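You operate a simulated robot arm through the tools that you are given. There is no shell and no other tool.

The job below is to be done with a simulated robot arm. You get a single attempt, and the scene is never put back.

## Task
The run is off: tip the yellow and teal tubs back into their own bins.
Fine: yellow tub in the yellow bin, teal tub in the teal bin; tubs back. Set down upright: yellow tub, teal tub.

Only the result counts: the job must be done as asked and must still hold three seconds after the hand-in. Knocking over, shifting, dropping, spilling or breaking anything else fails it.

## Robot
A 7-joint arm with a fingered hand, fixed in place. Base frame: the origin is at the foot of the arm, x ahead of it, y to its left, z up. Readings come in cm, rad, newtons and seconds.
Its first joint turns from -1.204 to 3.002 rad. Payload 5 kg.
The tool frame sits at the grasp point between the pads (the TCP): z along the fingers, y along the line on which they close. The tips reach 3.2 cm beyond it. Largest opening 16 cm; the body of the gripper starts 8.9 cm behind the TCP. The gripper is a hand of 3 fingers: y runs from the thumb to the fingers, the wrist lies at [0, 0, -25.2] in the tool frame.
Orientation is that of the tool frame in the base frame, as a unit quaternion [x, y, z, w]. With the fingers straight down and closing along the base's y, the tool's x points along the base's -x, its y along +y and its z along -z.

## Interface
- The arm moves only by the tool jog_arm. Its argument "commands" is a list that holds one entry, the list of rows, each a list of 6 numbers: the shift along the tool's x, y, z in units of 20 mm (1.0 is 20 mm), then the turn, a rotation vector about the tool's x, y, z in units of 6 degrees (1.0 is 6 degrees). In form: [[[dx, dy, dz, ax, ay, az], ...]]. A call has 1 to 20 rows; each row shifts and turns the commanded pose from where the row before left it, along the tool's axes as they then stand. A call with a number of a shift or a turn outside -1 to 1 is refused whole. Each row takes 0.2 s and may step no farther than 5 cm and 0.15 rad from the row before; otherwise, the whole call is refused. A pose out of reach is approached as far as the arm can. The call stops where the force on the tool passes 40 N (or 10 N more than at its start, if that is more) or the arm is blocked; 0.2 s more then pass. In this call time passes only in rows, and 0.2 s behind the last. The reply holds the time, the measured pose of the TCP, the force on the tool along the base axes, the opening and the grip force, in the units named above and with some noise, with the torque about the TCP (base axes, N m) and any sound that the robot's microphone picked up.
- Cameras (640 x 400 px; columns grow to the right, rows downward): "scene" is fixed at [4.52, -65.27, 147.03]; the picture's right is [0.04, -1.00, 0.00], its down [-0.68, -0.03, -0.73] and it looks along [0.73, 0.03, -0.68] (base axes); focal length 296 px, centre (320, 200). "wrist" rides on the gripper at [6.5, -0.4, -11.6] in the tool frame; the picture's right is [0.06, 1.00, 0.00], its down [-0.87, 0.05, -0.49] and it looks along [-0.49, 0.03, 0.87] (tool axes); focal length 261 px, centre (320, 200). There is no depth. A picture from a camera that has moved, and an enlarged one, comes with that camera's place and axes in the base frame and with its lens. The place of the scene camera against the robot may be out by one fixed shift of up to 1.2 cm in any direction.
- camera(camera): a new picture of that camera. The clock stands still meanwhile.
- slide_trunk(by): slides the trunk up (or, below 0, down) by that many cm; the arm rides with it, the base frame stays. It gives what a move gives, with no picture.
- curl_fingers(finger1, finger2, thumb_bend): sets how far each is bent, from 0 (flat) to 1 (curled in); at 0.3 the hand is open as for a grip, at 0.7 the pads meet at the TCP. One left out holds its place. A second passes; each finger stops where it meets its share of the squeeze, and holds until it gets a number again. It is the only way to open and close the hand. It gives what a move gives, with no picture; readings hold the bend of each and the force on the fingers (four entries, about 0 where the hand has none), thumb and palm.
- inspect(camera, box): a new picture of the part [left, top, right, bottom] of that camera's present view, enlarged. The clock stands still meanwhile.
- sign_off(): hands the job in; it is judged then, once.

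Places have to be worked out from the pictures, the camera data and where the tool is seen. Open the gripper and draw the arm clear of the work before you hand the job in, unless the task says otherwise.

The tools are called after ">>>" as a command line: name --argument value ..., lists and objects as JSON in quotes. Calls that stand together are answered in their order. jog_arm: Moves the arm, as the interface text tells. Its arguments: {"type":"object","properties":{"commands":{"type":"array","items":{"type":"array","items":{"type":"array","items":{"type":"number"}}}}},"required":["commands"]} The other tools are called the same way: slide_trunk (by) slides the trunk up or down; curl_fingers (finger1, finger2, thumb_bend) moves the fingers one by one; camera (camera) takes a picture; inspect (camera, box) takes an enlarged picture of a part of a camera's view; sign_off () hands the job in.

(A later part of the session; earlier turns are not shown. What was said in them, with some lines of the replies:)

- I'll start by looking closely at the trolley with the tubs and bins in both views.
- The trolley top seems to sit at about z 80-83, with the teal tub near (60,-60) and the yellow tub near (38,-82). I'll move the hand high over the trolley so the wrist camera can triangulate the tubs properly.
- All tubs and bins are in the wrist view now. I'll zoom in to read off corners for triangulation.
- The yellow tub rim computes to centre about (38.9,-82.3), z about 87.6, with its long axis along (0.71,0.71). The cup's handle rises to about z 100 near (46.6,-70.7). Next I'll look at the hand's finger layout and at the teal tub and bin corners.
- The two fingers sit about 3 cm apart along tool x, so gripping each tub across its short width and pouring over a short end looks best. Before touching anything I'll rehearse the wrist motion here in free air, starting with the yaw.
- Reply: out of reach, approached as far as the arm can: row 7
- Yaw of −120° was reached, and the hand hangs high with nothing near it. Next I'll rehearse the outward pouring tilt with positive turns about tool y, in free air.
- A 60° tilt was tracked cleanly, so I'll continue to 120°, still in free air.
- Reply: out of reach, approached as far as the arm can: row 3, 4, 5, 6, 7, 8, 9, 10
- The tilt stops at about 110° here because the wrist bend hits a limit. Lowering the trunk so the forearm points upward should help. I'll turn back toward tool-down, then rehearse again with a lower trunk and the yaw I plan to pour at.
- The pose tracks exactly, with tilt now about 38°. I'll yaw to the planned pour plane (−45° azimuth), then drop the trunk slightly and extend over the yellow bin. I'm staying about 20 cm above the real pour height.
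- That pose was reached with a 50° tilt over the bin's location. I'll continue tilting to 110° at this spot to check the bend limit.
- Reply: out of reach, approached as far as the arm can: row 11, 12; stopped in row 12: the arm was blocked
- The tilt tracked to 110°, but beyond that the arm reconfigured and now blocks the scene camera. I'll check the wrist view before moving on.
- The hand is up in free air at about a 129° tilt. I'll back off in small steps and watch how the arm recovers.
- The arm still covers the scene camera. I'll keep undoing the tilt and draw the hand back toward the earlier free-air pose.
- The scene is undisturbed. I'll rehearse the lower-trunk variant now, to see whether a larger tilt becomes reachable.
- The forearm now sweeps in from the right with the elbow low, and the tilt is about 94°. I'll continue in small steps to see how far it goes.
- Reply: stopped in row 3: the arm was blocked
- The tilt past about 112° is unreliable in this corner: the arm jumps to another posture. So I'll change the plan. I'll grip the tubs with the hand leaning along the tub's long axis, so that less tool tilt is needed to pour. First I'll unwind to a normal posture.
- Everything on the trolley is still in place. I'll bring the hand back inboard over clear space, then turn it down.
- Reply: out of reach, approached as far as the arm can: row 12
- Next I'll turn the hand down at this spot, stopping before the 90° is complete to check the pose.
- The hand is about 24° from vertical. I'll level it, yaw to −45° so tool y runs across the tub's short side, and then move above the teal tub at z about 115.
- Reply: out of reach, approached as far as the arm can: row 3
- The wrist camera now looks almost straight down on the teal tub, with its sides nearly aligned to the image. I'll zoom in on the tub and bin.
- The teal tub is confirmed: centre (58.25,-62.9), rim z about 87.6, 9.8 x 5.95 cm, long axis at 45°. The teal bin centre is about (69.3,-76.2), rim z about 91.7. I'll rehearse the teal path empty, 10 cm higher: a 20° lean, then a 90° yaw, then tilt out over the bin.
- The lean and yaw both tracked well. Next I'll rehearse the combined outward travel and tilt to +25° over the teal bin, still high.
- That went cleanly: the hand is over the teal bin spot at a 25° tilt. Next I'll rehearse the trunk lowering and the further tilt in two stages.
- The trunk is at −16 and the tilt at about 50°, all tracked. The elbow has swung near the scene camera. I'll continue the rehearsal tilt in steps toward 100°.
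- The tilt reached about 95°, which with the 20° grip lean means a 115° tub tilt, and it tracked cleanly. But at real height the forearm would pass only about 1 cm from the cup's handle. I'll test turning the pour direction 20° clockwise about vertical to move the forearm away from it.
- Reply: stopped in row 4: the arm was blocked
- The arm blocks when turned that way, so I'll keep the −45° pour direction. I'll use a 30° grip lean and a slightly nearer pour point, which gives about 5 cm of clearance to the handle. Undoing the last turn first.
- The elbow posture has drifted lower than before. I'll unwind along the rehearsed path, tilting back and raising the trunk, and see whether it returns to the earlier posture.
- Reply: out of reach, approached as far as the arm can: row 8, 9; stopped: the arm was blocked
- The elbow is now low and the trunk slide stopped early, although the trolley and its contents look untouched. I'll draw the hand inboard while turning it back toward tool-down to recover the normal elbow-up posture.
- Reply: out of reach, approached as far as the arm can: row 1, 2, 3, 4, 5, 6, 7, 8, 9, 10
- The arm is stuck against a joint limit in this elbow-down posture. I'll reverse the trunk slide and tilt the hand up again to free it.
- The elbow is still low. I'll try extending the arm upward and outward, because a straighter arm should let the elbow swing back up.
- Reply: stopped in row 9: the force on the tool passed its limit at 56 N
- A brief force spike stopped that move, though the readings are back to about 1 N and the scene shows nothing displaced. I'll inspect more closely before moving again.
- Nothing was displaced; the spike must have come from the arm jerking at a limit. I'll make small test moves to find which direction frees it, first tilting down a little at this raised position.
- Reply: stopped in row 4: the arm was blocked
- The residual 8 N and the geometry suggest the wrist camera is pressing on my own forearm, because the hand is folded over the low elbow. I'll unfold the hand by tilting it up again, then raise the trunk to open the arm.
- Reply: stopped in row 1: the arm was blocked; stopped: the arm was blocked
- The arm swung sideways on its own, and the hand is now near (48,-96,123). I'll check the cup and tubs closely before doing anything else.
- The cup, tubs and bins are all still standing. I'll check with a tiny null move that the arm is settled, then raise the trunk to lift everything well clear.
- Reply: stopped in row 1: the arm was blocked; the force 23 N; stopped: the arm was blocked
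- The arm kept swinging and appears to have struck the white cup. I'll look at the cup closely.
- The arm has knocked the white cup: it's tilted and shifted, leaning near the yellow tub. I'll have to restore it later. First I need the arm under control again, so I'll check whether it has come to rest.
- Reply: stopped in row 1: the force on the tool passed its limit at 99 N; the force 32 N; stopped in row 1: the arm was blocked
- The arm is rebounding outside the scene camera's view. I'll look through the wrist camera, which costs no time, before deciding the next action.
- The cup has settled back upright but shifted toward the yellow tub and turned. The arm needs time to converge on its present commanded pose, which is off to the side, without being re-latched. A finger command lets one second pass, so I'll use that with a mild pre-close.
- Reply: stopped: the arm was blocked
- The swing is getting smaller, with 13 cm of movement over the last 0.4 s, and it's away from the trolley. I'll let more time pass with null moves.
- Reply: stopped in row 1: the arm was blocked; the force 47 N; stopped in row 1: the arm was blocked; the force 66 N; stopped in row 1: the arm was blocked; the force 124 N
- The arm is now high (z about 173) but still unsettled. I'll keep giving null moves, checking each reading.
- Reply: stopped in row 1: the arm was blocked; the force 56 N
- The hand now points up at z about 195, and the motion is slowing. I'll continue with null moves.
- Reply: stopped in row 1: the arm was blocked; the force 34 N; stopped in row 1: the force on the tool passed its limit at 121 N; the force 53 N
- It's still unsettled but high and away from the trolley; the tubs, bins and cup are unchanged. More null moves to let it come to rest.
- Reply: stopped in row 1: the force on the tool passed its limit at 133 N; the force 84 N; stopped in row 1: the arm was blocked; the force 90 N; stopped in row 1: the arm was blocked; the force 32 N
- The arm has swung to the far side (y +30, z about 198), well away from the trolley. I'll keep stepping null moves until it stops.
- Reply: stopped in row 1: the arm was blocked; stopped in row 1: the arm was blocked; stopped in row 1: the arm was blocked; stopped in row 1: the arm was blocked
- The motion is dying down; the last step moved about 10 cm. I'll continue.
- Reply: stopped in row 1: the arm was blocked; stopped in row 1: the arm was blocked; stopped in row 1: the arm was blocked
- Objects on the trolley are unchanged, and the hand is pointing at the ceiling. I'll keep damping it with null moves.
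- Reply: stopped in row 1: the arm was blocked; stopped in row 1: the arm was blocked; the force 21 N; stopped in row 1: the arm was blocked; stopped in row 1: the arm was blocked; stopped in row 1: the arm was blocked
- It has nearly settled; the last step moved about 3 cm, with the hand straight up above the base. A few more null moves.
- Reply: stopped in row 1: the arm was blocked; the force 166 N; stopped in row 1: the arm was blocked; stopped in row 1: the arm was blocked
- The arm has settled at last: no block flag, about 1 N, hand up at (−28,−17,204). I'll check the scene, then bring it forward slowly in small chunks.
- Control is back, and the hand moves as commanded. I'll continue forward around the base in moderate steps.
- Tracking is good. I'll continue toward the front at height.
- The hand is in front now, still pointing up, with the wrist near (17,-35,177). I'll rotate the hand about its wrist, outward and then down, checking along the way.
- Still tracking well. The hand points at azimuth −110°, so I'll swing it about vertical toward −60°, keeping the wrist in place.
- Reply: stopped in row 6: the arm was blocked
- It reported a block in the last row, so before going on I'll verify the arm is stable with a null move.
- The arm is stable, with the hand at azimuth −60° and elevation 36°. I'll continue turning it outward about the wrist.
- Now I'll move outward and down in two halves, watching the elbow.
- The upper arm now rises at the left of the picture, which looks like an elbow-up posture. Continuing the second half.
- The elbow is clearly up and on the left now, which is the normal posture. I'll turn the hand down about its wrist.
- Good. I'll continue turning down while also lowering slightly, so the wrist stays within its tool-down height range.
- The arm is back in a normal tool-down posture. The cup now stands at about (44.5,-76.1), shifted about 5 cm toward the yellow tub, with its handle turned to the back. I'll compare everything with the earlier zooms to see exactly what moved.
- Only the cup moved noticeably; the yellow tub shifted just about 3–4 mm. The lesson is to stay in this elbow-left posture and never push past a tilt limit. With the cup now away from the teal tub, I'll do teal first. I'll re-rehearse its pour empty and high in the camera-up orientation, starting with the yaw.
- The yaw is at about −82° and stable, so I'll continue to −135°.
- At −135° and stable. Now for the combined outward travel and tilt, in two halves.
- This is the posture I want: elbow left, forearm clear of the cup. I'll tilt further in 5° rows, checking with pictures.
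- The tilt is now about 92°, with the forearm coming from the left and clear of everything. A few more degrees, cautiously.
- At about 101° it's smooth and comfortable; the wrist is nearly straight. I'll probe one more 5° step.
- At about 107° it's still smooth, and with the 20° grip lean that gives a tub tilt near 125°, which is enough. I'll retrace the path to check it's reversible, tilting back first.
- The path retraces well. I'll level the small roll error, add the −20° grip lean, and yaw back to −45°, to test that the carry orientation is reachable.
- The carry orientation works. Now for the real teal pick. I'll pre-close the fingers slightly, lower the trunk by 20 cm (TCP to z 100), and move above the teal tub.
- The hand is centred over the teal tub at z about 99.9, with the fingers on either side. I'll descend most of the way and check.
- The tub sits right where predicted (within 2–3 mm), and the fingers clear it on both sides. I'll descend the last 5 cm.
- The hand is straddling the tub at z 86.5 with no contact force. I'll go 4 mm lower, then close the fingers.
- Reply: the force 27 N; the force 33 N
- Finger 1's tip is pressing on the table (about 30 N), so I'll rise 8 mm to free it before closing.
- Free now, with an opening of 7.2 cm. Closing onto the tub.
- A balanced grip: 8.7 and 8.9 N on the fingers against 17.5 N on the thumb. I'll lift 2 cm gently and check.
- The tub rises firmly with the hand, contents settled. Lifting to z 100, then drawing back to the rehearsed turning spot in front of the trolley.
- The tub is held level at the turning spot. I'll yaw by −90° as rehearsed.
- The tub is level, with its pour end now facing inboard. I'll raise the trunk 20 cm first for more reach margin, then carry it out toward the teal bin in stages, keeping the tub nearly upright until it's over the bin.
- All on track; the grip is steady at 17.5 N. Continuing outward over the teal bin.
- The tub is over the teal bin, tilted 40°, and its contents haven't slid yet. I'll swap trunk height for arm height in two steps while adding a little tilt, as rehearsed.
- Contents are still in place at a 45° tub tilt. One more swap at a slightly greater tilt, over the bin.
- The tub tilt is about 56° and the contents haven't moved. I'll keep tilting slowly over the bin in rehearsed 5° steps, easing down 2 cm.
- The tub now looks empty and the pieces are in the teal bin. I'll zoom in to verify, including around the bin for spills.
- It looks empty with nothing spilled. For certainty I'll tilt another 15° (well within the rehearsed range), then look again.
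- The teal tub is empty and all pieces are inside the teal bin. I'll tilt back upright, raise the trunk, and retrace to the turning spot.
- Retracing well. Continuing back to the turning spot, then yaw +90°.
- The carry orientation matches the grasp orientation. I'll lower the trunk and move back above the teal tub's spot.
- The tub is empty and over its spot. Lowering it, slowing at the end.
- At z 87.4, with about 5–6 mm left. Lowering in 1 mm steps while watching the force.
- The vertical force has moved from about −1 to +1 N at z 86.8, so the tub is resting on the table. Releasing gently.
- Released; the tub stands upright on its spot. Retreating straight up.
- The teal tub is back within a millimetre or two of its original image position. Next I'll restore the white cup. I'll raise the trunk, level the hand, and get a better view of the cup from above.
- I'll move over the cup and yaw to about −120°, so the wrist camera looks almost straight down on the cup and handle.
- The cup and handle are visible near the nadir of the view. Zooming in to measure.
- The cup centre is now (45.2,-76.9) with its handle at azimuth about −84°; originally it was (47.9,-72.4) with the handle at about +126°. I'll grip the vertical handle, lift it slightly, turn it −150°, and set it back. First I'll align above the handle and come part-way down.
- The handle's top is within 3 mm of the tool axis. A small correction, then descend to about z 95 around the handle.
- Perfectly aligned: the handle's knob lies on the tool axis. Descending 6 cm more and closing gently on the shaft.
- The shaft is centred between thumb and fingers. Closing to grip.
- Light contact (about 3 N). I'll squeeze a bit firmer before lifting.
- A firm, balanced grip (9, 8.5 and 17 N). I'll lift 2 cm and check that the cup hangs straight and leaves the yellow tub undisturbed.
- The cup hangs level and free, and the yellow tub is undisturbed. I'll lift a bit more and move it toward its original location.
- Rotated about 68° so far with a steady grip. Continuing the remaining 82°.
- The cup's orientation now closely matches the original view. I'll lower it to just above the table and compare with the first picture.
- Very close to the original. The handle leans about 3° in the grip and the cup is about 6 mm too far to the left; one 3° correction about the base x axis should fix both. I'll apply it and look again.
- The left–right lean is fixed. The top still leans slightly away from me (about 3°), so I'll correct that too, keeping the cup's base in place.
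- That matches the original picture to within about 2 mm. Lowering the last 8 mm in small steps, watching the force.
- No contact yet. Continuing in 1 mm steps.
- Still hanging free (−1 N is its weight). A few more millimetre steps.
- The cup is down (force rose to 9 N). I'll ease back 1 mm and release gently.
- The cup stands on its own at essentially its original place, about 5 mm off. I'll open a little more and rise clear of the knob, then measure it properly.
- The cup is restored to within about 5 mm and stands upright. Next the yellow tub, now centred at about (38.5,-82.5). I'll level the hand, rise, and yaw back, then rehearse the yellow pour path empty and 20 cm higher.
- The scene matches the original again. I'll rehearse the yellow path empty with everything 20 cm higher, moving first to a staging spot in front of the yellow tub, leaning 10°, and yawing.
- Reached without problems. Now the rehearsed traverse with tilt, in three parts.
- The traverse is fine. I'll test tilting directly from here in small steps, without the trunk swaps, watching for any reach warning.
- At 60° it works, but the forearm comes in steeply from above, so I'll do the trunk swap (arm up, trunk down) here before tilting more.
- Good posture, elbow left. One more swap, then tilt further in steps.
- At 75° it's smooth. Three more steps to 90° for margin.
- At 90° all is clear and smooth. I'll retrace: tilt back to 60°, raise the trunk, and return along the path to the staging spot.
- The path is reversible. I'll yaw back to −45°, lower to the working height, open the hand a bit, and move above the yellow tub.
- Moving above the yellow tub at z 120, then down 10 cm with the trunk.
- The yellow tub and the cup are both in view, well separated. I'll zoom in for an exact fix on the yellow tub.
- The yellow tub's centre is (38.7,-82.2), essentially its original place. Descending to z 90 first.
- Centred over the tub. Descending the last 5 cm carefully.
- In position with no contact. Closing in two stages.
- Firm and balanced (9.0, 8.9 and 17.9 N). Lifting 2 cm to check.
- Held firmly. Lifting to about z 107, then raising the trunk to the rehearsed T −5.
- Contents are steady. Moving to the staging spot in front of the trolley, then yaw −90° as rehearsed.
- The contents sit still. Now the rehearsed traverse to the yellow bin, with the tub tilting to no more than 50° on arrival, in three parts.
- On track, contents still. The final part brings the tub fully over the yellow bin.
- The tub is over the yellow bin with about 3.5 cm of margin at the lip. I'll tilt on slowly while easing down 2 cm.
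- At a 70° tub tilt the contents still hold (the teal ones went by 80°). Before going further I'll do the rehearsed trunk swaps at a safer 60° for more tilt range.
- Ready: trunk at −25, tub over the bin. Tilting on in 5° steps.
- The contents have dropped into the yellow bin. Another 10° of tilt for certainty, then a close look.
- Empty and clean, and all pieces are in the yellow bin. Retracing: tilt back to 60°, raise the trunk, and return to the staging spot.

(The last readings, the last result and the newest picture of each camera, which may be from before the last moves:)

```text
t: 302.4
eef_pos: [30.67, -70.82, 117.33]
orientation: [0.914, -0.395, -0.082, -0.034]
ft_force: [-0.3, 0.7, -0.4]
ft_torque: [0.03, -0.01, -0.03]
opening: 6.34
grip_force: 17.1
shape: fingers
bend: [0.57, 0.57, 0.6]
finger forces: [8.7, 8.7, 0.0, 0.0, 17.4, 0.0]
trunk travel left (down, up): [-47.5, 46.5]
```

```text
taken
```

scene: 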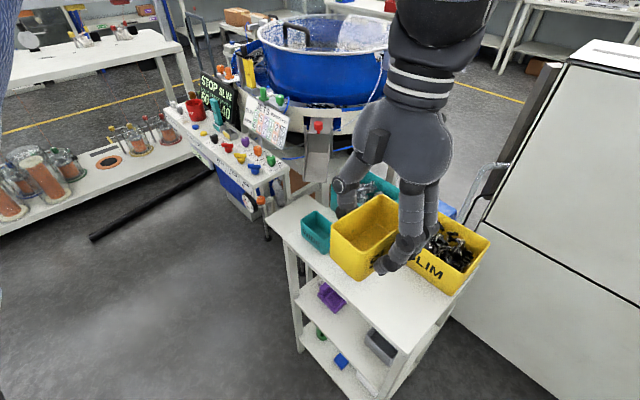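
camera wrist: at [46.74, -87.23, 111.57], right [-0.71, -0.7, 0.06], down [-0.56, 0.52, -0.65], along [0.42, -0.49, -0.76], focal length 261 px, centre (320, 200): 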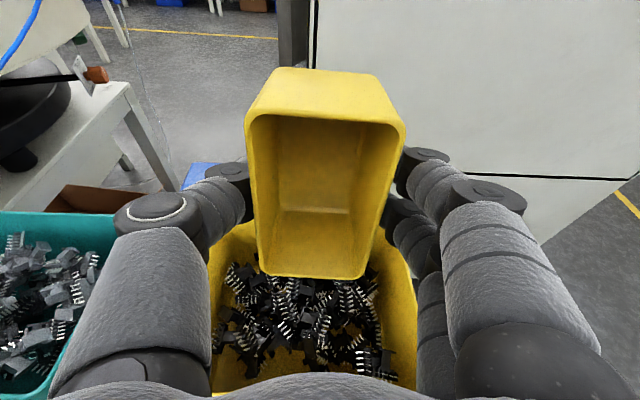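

Yaw back +90°, then move above the yellow tub's spot.

>>> jog_arm --commands '[[[0, 0, 0, 0.171, 0, 0.966], [0, 0, 0, 0.171, 0, 0.966], [0, 0, 0, 0.171, 0, 0.966], [0, 0, 0, 0.171, 0, 0.966], [0, 0, 0, 0.171, 0, 0.966], [0, 0, 0, 0.171, 0, 0.966], [0, 0, 0, 0.171, 0, 0.966], [0, 0, 0, 0.171, 0, 0.966], [0, 0, 0, 0.171, 0, 0.966], [0, 0, 0, 0.171, 0, 0.966], [0, 0, 0, 0.171, 0, 0.966], [0, 0, 0, 0.171, 0, 0.966], [0, 0, 0, 0.171, 0, 0.966], [0, 0, 0, 0.171, 0, 0.966], [0, 0, 0, 0.171, 0, 0.966]]]'

>>> camera --camera "scene"

```text
t: 305.6
eef_pos: [30.75, -70.98, 117.47]
orientation: [-0.379, 0.921, 0.035, 0.08]
ft_force: [-1.0, 0.8, -1.6]
ft_torque: [-0.05, 0.01, 0.02]
opening: 6.3
grip_force: 17.3
shape: fingers
bend: [0.57, 0.57, 0.6]
finger forces: [8.7, 8.7, 0.0, 0.1, 17.4, 0.1]
trunk travel left (down, up): [-47.5, 46.5]
```

```text
taken
```

scene: 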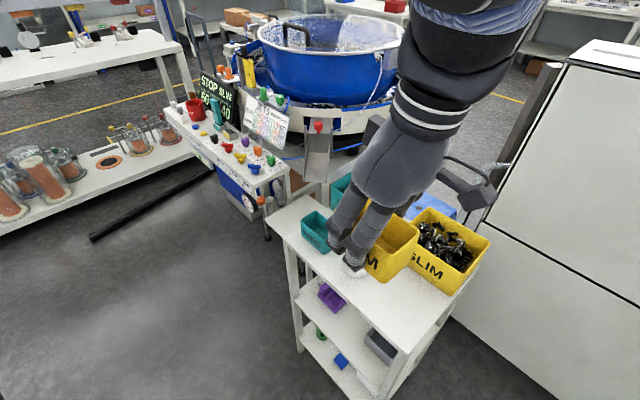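

Orientation matches the grasp. Moving above the spot and lowering the trunk 10 cm.

>>> jog_arm --commands '[[[0.172, -0.976, -0.032, 0, 0, 0], [0.172, -0.976, -0.032, 0, 0, 0], [0.172, -0.976, -0.032, 0, 0, 0], [0.172, -0.976, -0.032, 0, 0, 0], [0.172, -0.976, -0.032, 0, 0, 0], [0.172, -0.976, -0.032, 0, 0, 0], [0.172, -0.976, -0.032, 0, 0, 0]]]'

>>> slide_trunk --by -10

>>> jog_arm --commands '[[[0.173, 0, 0.985, 0, 0, 0], [0.173, 0, 0.985, 0, 0, 0], [0.173, 0, 0.985, 0, 0, 0], [0.173, 0, 0.985, 0, 0, 0], [0.173, 0, 0.985, 0, 0, 0], [0.173, 0, 0.985, 0, 0, 0], [0.173, 0, 0.985, 0, 0, 0], [0.173, 0, 0.985, 0, 0, 0]]]'

>>> camera --camera "wrist"

>>> inspect --camera "scene" --box '[330, 190, 470, 340]'

```text
t: 307.2
eef_pos: [38.69, -82.59, 117.42]
orientation: [-0.38, 0.921, 0.035, 0.08]
ft_force: [-0.7, -0.5, -1.1]
ft_torque: [0.02, 0.03, -0.03]
opening: 6.31
grip_force: 17.6
shape: fingers
bend: [0.57, 0.57, 0.6]
finger forces: [8.7, 8.7, 0.1, 0.1, 17.4, 0.1]
trunk travel left (down, up): [-47.5, 46.5]
```

```text
t: 308.6
eef_pos: [38.57, -82.36, 107.64]
orientation: [-0.38, 0.921, 0.034, 0.08]
ft_force: [-1.0, -0.5, -0.5]
ft_torque: [0.0, -0.03, -0.03]
opening: 6.32
grip_force: 17.8
shape: fingers
bend: [0.57, 0.57, 0.6]
finger forces: [8.8, 8.8, 0.0, 0.0, 17.5, 0.0]
trunk travel left (down, up): [-37.5, 56.5]
```

```text
t: 310.4
eef_pos: [38.65, -82.63, 91.42]
orientation: [-0.38, 0.921, 0.034, 0.079]
ft_force: [0.2, -0.2, -1.8]
ft_torque: [-0.01, -0.01, 0.03]
opening: 6.35
grip_force: 17.7
shape: fingers
bend: [0.57, 0.57, 0.6]
finger forces: [8.7, 8.8, 0.0, 0.0, 17.5, 0.1]
trunk travel left (down, up): [-37.5, 56.5]
```

```text
taken
camera wrist: at [33.11, -88.93, 101.71], right [-0.75, 0.66, -0.01], down [0.51, 0.58, 0.63], along [0.43, 0.47, -0.77], focal length 261 px, centre (320, 200)
```

wrist: 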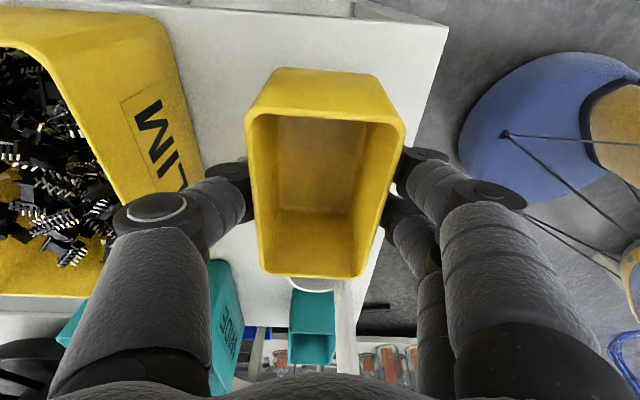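

```text
2.67 times, centred on (400, 265) of scene
camera zoom: at [4.52, -65.27, 147.03], right [0.04, -1.0, 0.0], down [-0.68, -0.03, -0.73], along [0.73, 0.03, -0.68], focal length 788 px, centre (107, 27)
```

zoom: 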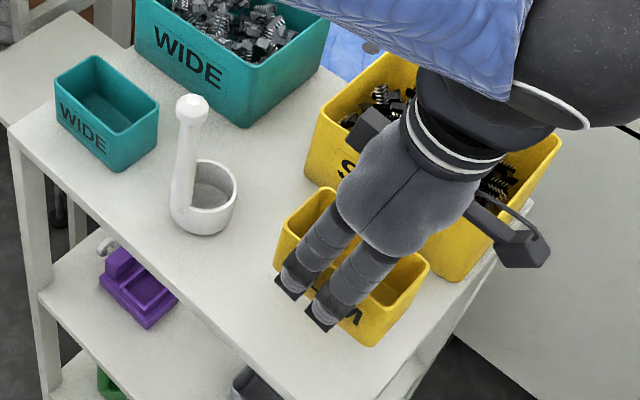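

4.6 cm above its spot. Lowering, slow at the end.

>>> jog_arm --commands '[[[0.173, 0, 0.985, 0, 0, 0], [0.165, 0, 0.94, 0, 0, 0], [0.02, 0, 0.098, 0, 0, 0]]]'

>>> jog_arm --commands '[[[0.009, 0, 0.05, 0, 0, 0], [0.009, 0, 0.05, 0, 0, 0]]]'

>>> jog_arm --commands '[[[0.009, 0, 0.05, 0, 0, 0]]]'

```text
t: 311.1
eef_pos: [38.68, -82.42, 87.39]
orientation: [-0.381, 0.921, 0.035, 0.08]
ft_force: [0.3, 0.0, -0.8]
ft_torque: [0.0, -0.01, 0.01]
opening: 6.33
grip_force: 17.3
shape: fingers
bend: [0.57, 0.57, 0.6]
finger forces: [8.7, 8.8, 0.0, 0.1, 17.5, 0.1]
trunk travel left (down, up): [-37.5, 56.5]
```

```text
t: 311.8
eef_pos: [38.53, -82.53, 87.2]
orientation: [-0.38, 0.921, 0.034, 0.081]
ft_force: [0.1, 1.0, -1.1]
ft_torque: [0.0, 0.0, -0.02]
opening: 6.33
grip_force: 16.7
shape: fingers
bend: [0.57, 0.57, 0.6]
finger forces: [8.8, 8.7, 0.0, 0.1, 17.4, 0.0]
trunk travel left (down, up): [-37.5, 56.5]
```

```text
t: 312.1
eef_pos: [38.46, -82.52, 87.17]
orientation: [-0.38, 0.921, 0.034, 0.08]
ft_force: [0.5, 0.7, -0.7]
ft_torque: [0.03, -0.01, -0.03]
opening: 6.35
grip_force: 17.1
shape: fingers
bend: [0.57, 0.57, 0.6]
finger forces: [8.7, 8.8, 0.1, 0.0, 17.4, 0.0]
trunk travel left (down, up): [-37.5, 56.5]
```

No contact yet; a few more millimetre steps.

>>> jog_arm --commands '[[[0.009, 0, 0.05, 0, 0, 0]]]'

>>> jog_arm --commands '[[[0.009, 0, 0.05, 0, 0, 0]]]'

>>> jog_arm --commands '[[[0.009, 0, 0.05, 0, 0, 0]]]'

```text
t: 312.6
eef_pos: [38.61, -82.47, 87.06]
orientation: [-0.38, 0.921, 0.033, 0.08]
ft_force: [0.1, -1.0, -1.2]
ft_torque: [-0.05, 0.0, -0.02]
opening: 6.33
grip_force: 17.3
shape: fingers
bend: [0.57, 0.57, 0.6]
finger forces: [8.7, 8.7, 0.0, 0.1, 17.5, 0.0]
trunk travel left (down, up): [-37.5, 56.5]
```

```text
t: 312.9
eef_pos: [38.62, -82.49, 87.0]
orientation: [-0.38, 0.921, 0.034, 0.079]
ft_force: [-0.2, -0.1, -0.6]
ft_torque: [-0.04, 0.01, -0.03]
opening: 6.33
grip_force: 17.7
shape: fingers
bend: [0.57, 0.57, 0.6]
finger forces: [8.7, 9.0, 0.0, 0.0, 17.9, 0.0]
trunk travel left (down, up): [-37.5, 56.5]
```

```text
t: 313.4
eef_pos: [38.48, -82.61, 86.84]
orientation: [-0.381, 0.921, 0.034, 0.081]
ft_force: [0.1, 1.7, 5.7]
ft_torque: [-0.04, -0.08, -0.04]
opening: 6.32
grip_force: 19.0
shape: fingers
bend: [0.57, 0.57, 0.6]
finger forces: [9.4, 9.6, 0.0, 0.1, 18.3, 0.0]
trunk travel left (down, up): [-37.5, 56.5]
```

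The tub is down (5.7 N at z 86.84, the same height as at the grasp). I'll ease off a hair and release gently.

>>> jog_arm --commands '[[[-0.006, 0, -0.035, 0, 0, 0]]]'

>>> curl_fingers --finger1 0.53 --finger2 0.53 --thumb_bend 0.53

>>> curl_fingers --finger1 0.46 --finger2 0.46 --thumb_bend 0.46

>>> camera --camera "wrist"

>>> inspect --camera "scene" --box '[330, 190, 470, 340]'

```text
t: 313.8
eef_pos: [38.59, -82.5, 86.86]
orientation: [-0.381, 0.921, 0.034, 0.079]
ft_force: [0.7, -0.4, 3.0]
ft_torque: [-0.07, -0.06, -0.01]
opening: 6.36
grip_force: 18.2
shape: fingers
bend: [0.57, 0.57, 0.6]
finger forces: [8.8, 8.9, 0.1, 0.0, 18.3, 0.0]
trunk travel left (down, up): [-37.5, 56.5]
```

```text
t: 314.8
eef_pos: [38.48, -82.54, 86.86]
orientation: [-0.381, 0.921, 0.034, 0.081]
ft_force: [0.1, 0.4, -0.1]
ft_torque: [-0.01, -0.03, -0.04]
opening: 7.47
grip_force: 0.1
shape: fingers
bend: [0.53, 0.53, 0.53]
finger forces: [0.1, 0.0, 0.0, 0.0, 0.0, 0.0]
trunk travel left (down, up): [-37.5, 56.5]
```

```text
t: 315.8
eef_pos: [38.67, -82.49, 86.88]
orientation: [-0.381, 0.92, 0.034, 0.08]
ft_force: [0.3, -0.4, -0.1]
ft_torque: [0.0, 0.02, 0.0]
opening: 10.31
grip_force: 0.1
shape: fingers
bend: [0.46, 0.46, 0.46]
finger forces: [0.0, 0.0, 0.0, 0.1, 0.0, 0.0]
trunk travel left (down, up): [-37.5, 56.5]
```

```text
taken
camera wrist: at [32.99, -88.8, 97.13], right [-0.75, 0.66, -0.01], down [0.51, 0.58, 0.63], along [0.43, 0.47, -0.77], focal length 261 px, centre (320, 200)
```

wrist: 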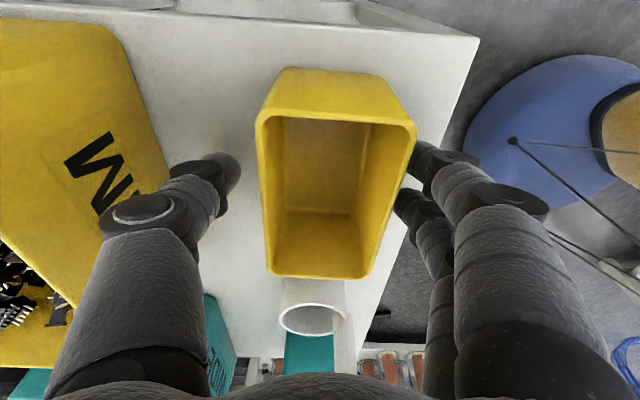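

```text
2.67 times, centred on (400, 265) of scene
camera zoom: at [4.52, -65.27, 147.03], right [0.04, -1.0, 0.0], down [-0.68, -0.03, -0.73], along [0.73, 0.03, -0.68], focal length 788 px, centre (107, 27)
```

zoom: 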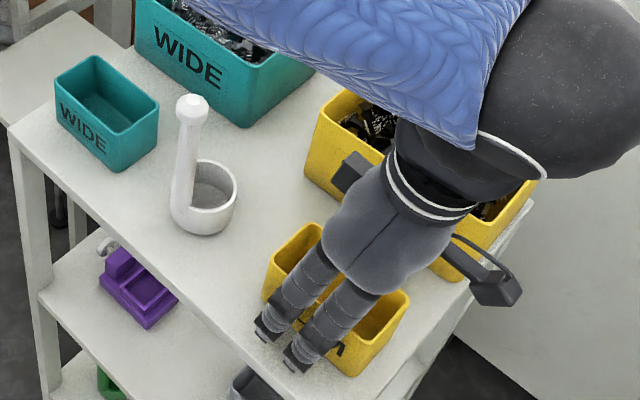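

Released, standing upright. Retreating straight up.

>>> jog_arm --commands '[[[-0.087, 0, -0.493, 0, 0, 0], [-0.173, 0, -0.985, 0, 0, 0], [-0.173, 0, -0.985, 0, 0, 0], [-0.173, 0, -0.985, 0, 0, 0], [-0.173, 0, -0.985, 0, 0, 0], [-0.173, 0, -0.985, 0, 0, 0], [-0.173, 0, -0.985, 0, 0, 0], [-0.173, 0, -0.985, 0, 0, 0], [-0.173, 0, -0.985, 0, 0, 0], [-0.173, 0, -0.985, 0, 0, 0]]]'

>>> slide_trunk --by 15

>>> camera --camera "wrist"

>>> inspect --camera "scene" --box '[350, 195, 510, 345]'

```text
t: 317.9
eef_pos: [38.52, -82.52, 105.94]
orientation: [-0.381, 0.92, 0.035, 0.081]
ft_force: [-0.5, 0.1, 0.4]
ft_torque: [0.0, 0.01, -0.03]
opening: 10.32
grip_force: 0.2
shape: fingers
bend: [0.46, 0.46, 0.46]
finger forces: [0.0, 0.0, 0.0, 0.0, 0.0, 0.1]
trunk travel left (down, up): [-37.5, 56.5]
```

```text
t: 319.7
eef_pos: [38.57, -82.56, 120.74]
orientation: [-0.381, 0.921, 0.034, 0.08]
ft_force: [-0.7, -0.1, -0.3]
ft_torque: [0.01, -0.02, 0.03]
opening: 10.28
grip_force: 0.1
shape: fingers
bend: [0.46, 0.46, 0.46]
finger forces: [0.0, 0.1, 0.0, 0.0, 0.1, 0.0]
trunk travel left (down, up): [-52.5, 41.5]
```

```text
taken
camera wrist: at [32.99, -88.82, 131.14], right [-0.75, 0.66, -0.01], down [0.51, 0.58, 0.63], along [0.43, 0.47, -0.77], focal length 261 px, centre (320, 200)
```

wrist: 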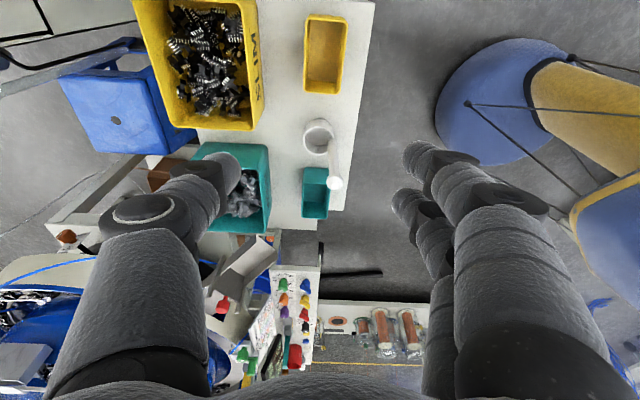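

```text
2.67 times, centred on (430, 270) of scene
camera zoom: at [4.52, -65.27, 147.03], right [0.04, -1.0, 0.0], down [-0.68, -0.03, -0.73], along [0.73, 0.03, -0.68], focal length 788 px, centre (27, 13)
```

zoom: 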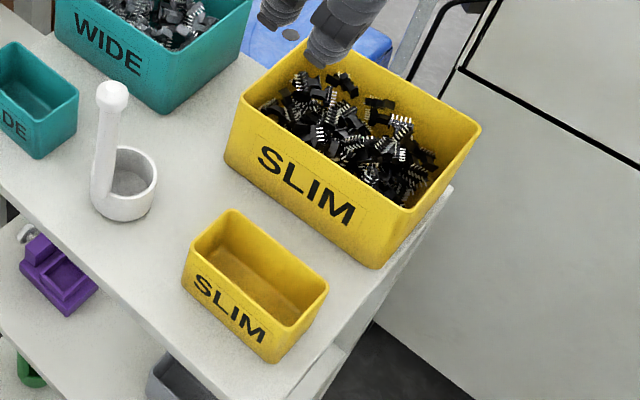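

Both tubs and the cup are back within about 5 mm of their original places. I'll open the hand fully and draw the arm clear, inboard in front of the trolley at height.

>>> jog_arm --commands '[[[-0.944, 0.69, 0.13, 0, 0, 0], [-0.944, 0.69, 0.13, 0, 0, 0], [-0.944, 0.69, 0.13, 0, 0, 0], [-0.944, 0.69, 0.13, 0, 0, 0], [-0.944, 0.69, 0.13, 0, 0, 0], [-0.944, 0.69, 0.13, 0, 0, 0], [-0.944, 0.69, 0.13, 0, 0, 0], [-0.944, 0.69, 0.13, 0, 0, 0], [-0.944, 0.69, 0.13, 0, 0, 0], [-0.944, 0.69, 0.13, 0, 0, 0], [-0.944, 0.69, 0.13, 0, 0, 0], [-0.944, 0.69, 0.13, 0, 0, 0], [-0.944, 0.69, 0.13, 0, 0, 0], [-0.944, 0.69, 0.13, 0, 0, 0], [-0.944, 0.69, 0.13, 0, 0, 0]]]'

>>> curl_fingers --finger1 0.3 --finger2 0.3 --thumb_bend 0.3

>>> camera --camera "scene"

>>> inspect --camera "scene" --box '[260, 150, 500, 350]'

```text
t: 323.1
eef_pos: [43.32, -49.8, 119.26]
orientation: [-0.355, 0.929, 0.063, 0.079]
ft_force: [0.1, -0.1, -0.3]
ft_torque: [0.04, 0.01, -0.01]
opening: 10.29
grip_force: 0.0
shape: fingers
bend: [0.46, 0.46, 0.46]
finger forces: [0.0, 0.0, 0.0, 0.0, 0.0, 0.0]
trunk travel left (down, up): [-52.5, 41.5]
stopped in row 15: the arm was blocked; the commanded pose is now the measured one
```

```text
t: 324.1
eef_pos: [43.34, -49.64, 119.46]
orientation: [-0.356, 0.929, 0.063, 0.079]
ft_force: [-0.5, 0.0, -0.1]
ft_torque: [0.01, 0.01, -0.02]
opening: 16.78
grip_force: 0.0
shape: fingers
bend: [0.3, 0.3, 0.3]
finger forces: [0.1, 0.1, 0.1, 0.1, 0.0, 0.0]
trunk travel left (down, up): [-52.5, 41.5]
```

```text
taken
```

scene: 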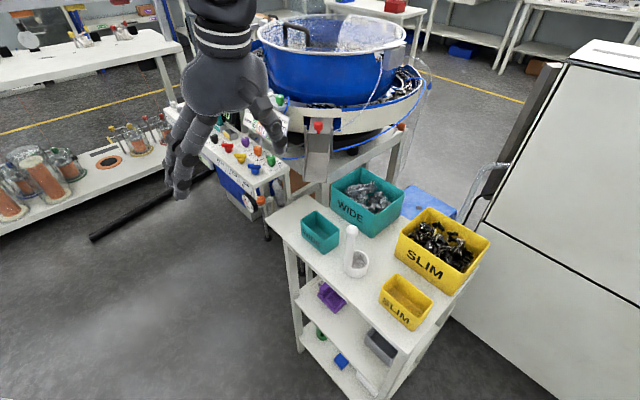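

```text
2.00 times, centred on (380, 250) of scene
camera zoom: at [4.52, -65.27, 147.03], right [0.04, -1.0, 0.0], down [-0.68, -0.03, -0.73], along [0.73, 0.03, -0.68], focal length 591 px, centre (200, 100)
```

zoom: 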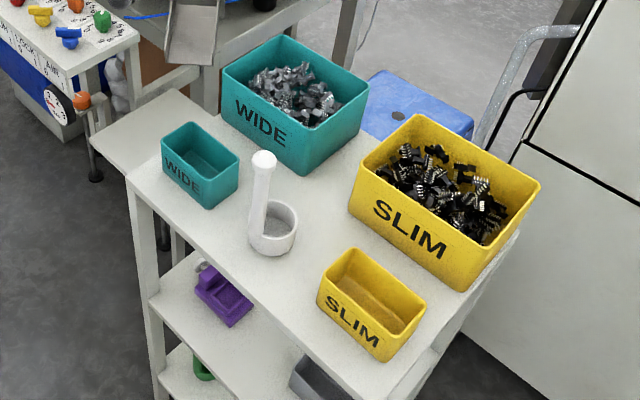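

Everything matches the original layout, with both tubs empty, upright and back. The last retreat row grazed a reach limit, so I'll confirm the arm is steady with a null move before handing in.

>>> jog_arm --commands '[[[0, 0, 0, 0, 0, 0], [0, 0, 0, 0, 0, 0], [0, 0, 0, 0, 0, 0], [0, 0, 0, 0, 0, 0], [0, 0, 0, 0, 0, 0], [0, 0, 0, 0, 0, 0], [0, 0, 0, 0, 0, 0], [0, 0, 0, 0, 0, 0]]]'

>>> inspect --camera "scene" --box '[280, 190, 380, 290]'

>>> camera --camera "scene"

```text
t: 325.9
eef_pos: [43.33, -49.59, 119.49]
orientation: [-0.354, 0.93, 0.063, 0.08]
ft_force: [-0.2, -0.5, -0.4]
ft_torque: [0.05, 0.03, 0.0]
opening: 16.73
grip_force: 0.0
shape: fingers
bend: [0.3, 0.3, 0.3]
finger forces: [0.1, 0.0, 0.0, 0.0, 0.0, 0.0]
trunk travel left (down, up): [-52.5, 41.5]
```

```text
4.00 times, centred on (330, 240) of scene
camera zoom: at [4.52, -65.27, 147.03], right [0.04, -1.0, 0.0], down [-0.68, -0.03, -0.73], along [0.73, 0.03, -0.68], focal length 1183 px, centre (280, 40)
```

zoom: 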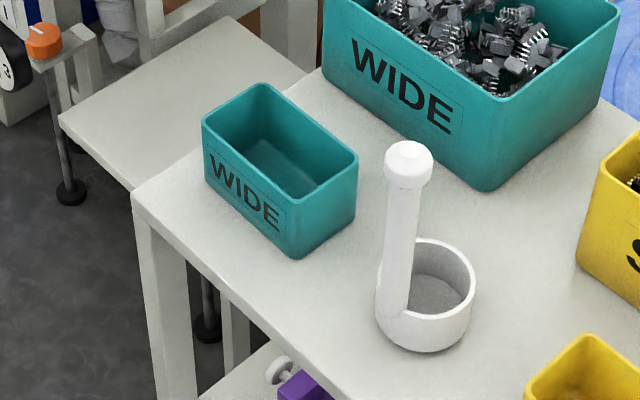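

```text
taken
```

scene: 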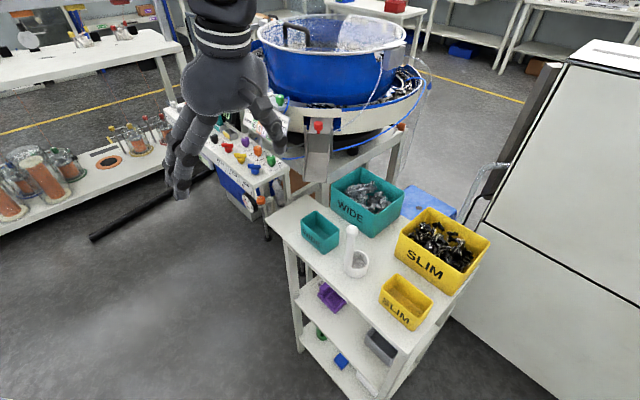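

The arm is steady and clear, with the hand open. Both bins hold the tipped contents, and both tubs stand empty and upright in their places. The white cup, which the arm struck while I was rehearsing, stands upright about 5 mm from where it began. Handing in.

>>> sign_off

```text
The job is handed in.
```

I emptied both tubs into their own bins and set them back upright, but I knocked the white cup along the way. If any disturbance counts against the job, that may fail it.

- **Teal tub:** emptied into the teal bin with no spill visible, and back on its spot to within a couple of millimetres.
- **Yellow tub:** emptied into the yellow bin with no spill visible, and back upright about 5 mm from where it started.
- **White cup between the tubs:** during an empty rehearsal I pushed the arm past a tilt limit. It swung out of control and hit the cup. The cup slid about 5 cm, turned, and pushed the yellow tub by about 3–4 mm. I picked it up by its handle, turned it back, and set it down upright, about 5 mm from its original place.
- **Everything else:** nothing else looks moved in the pictures.

I handed in with the hand open and the arm steady, clear of the trolley.
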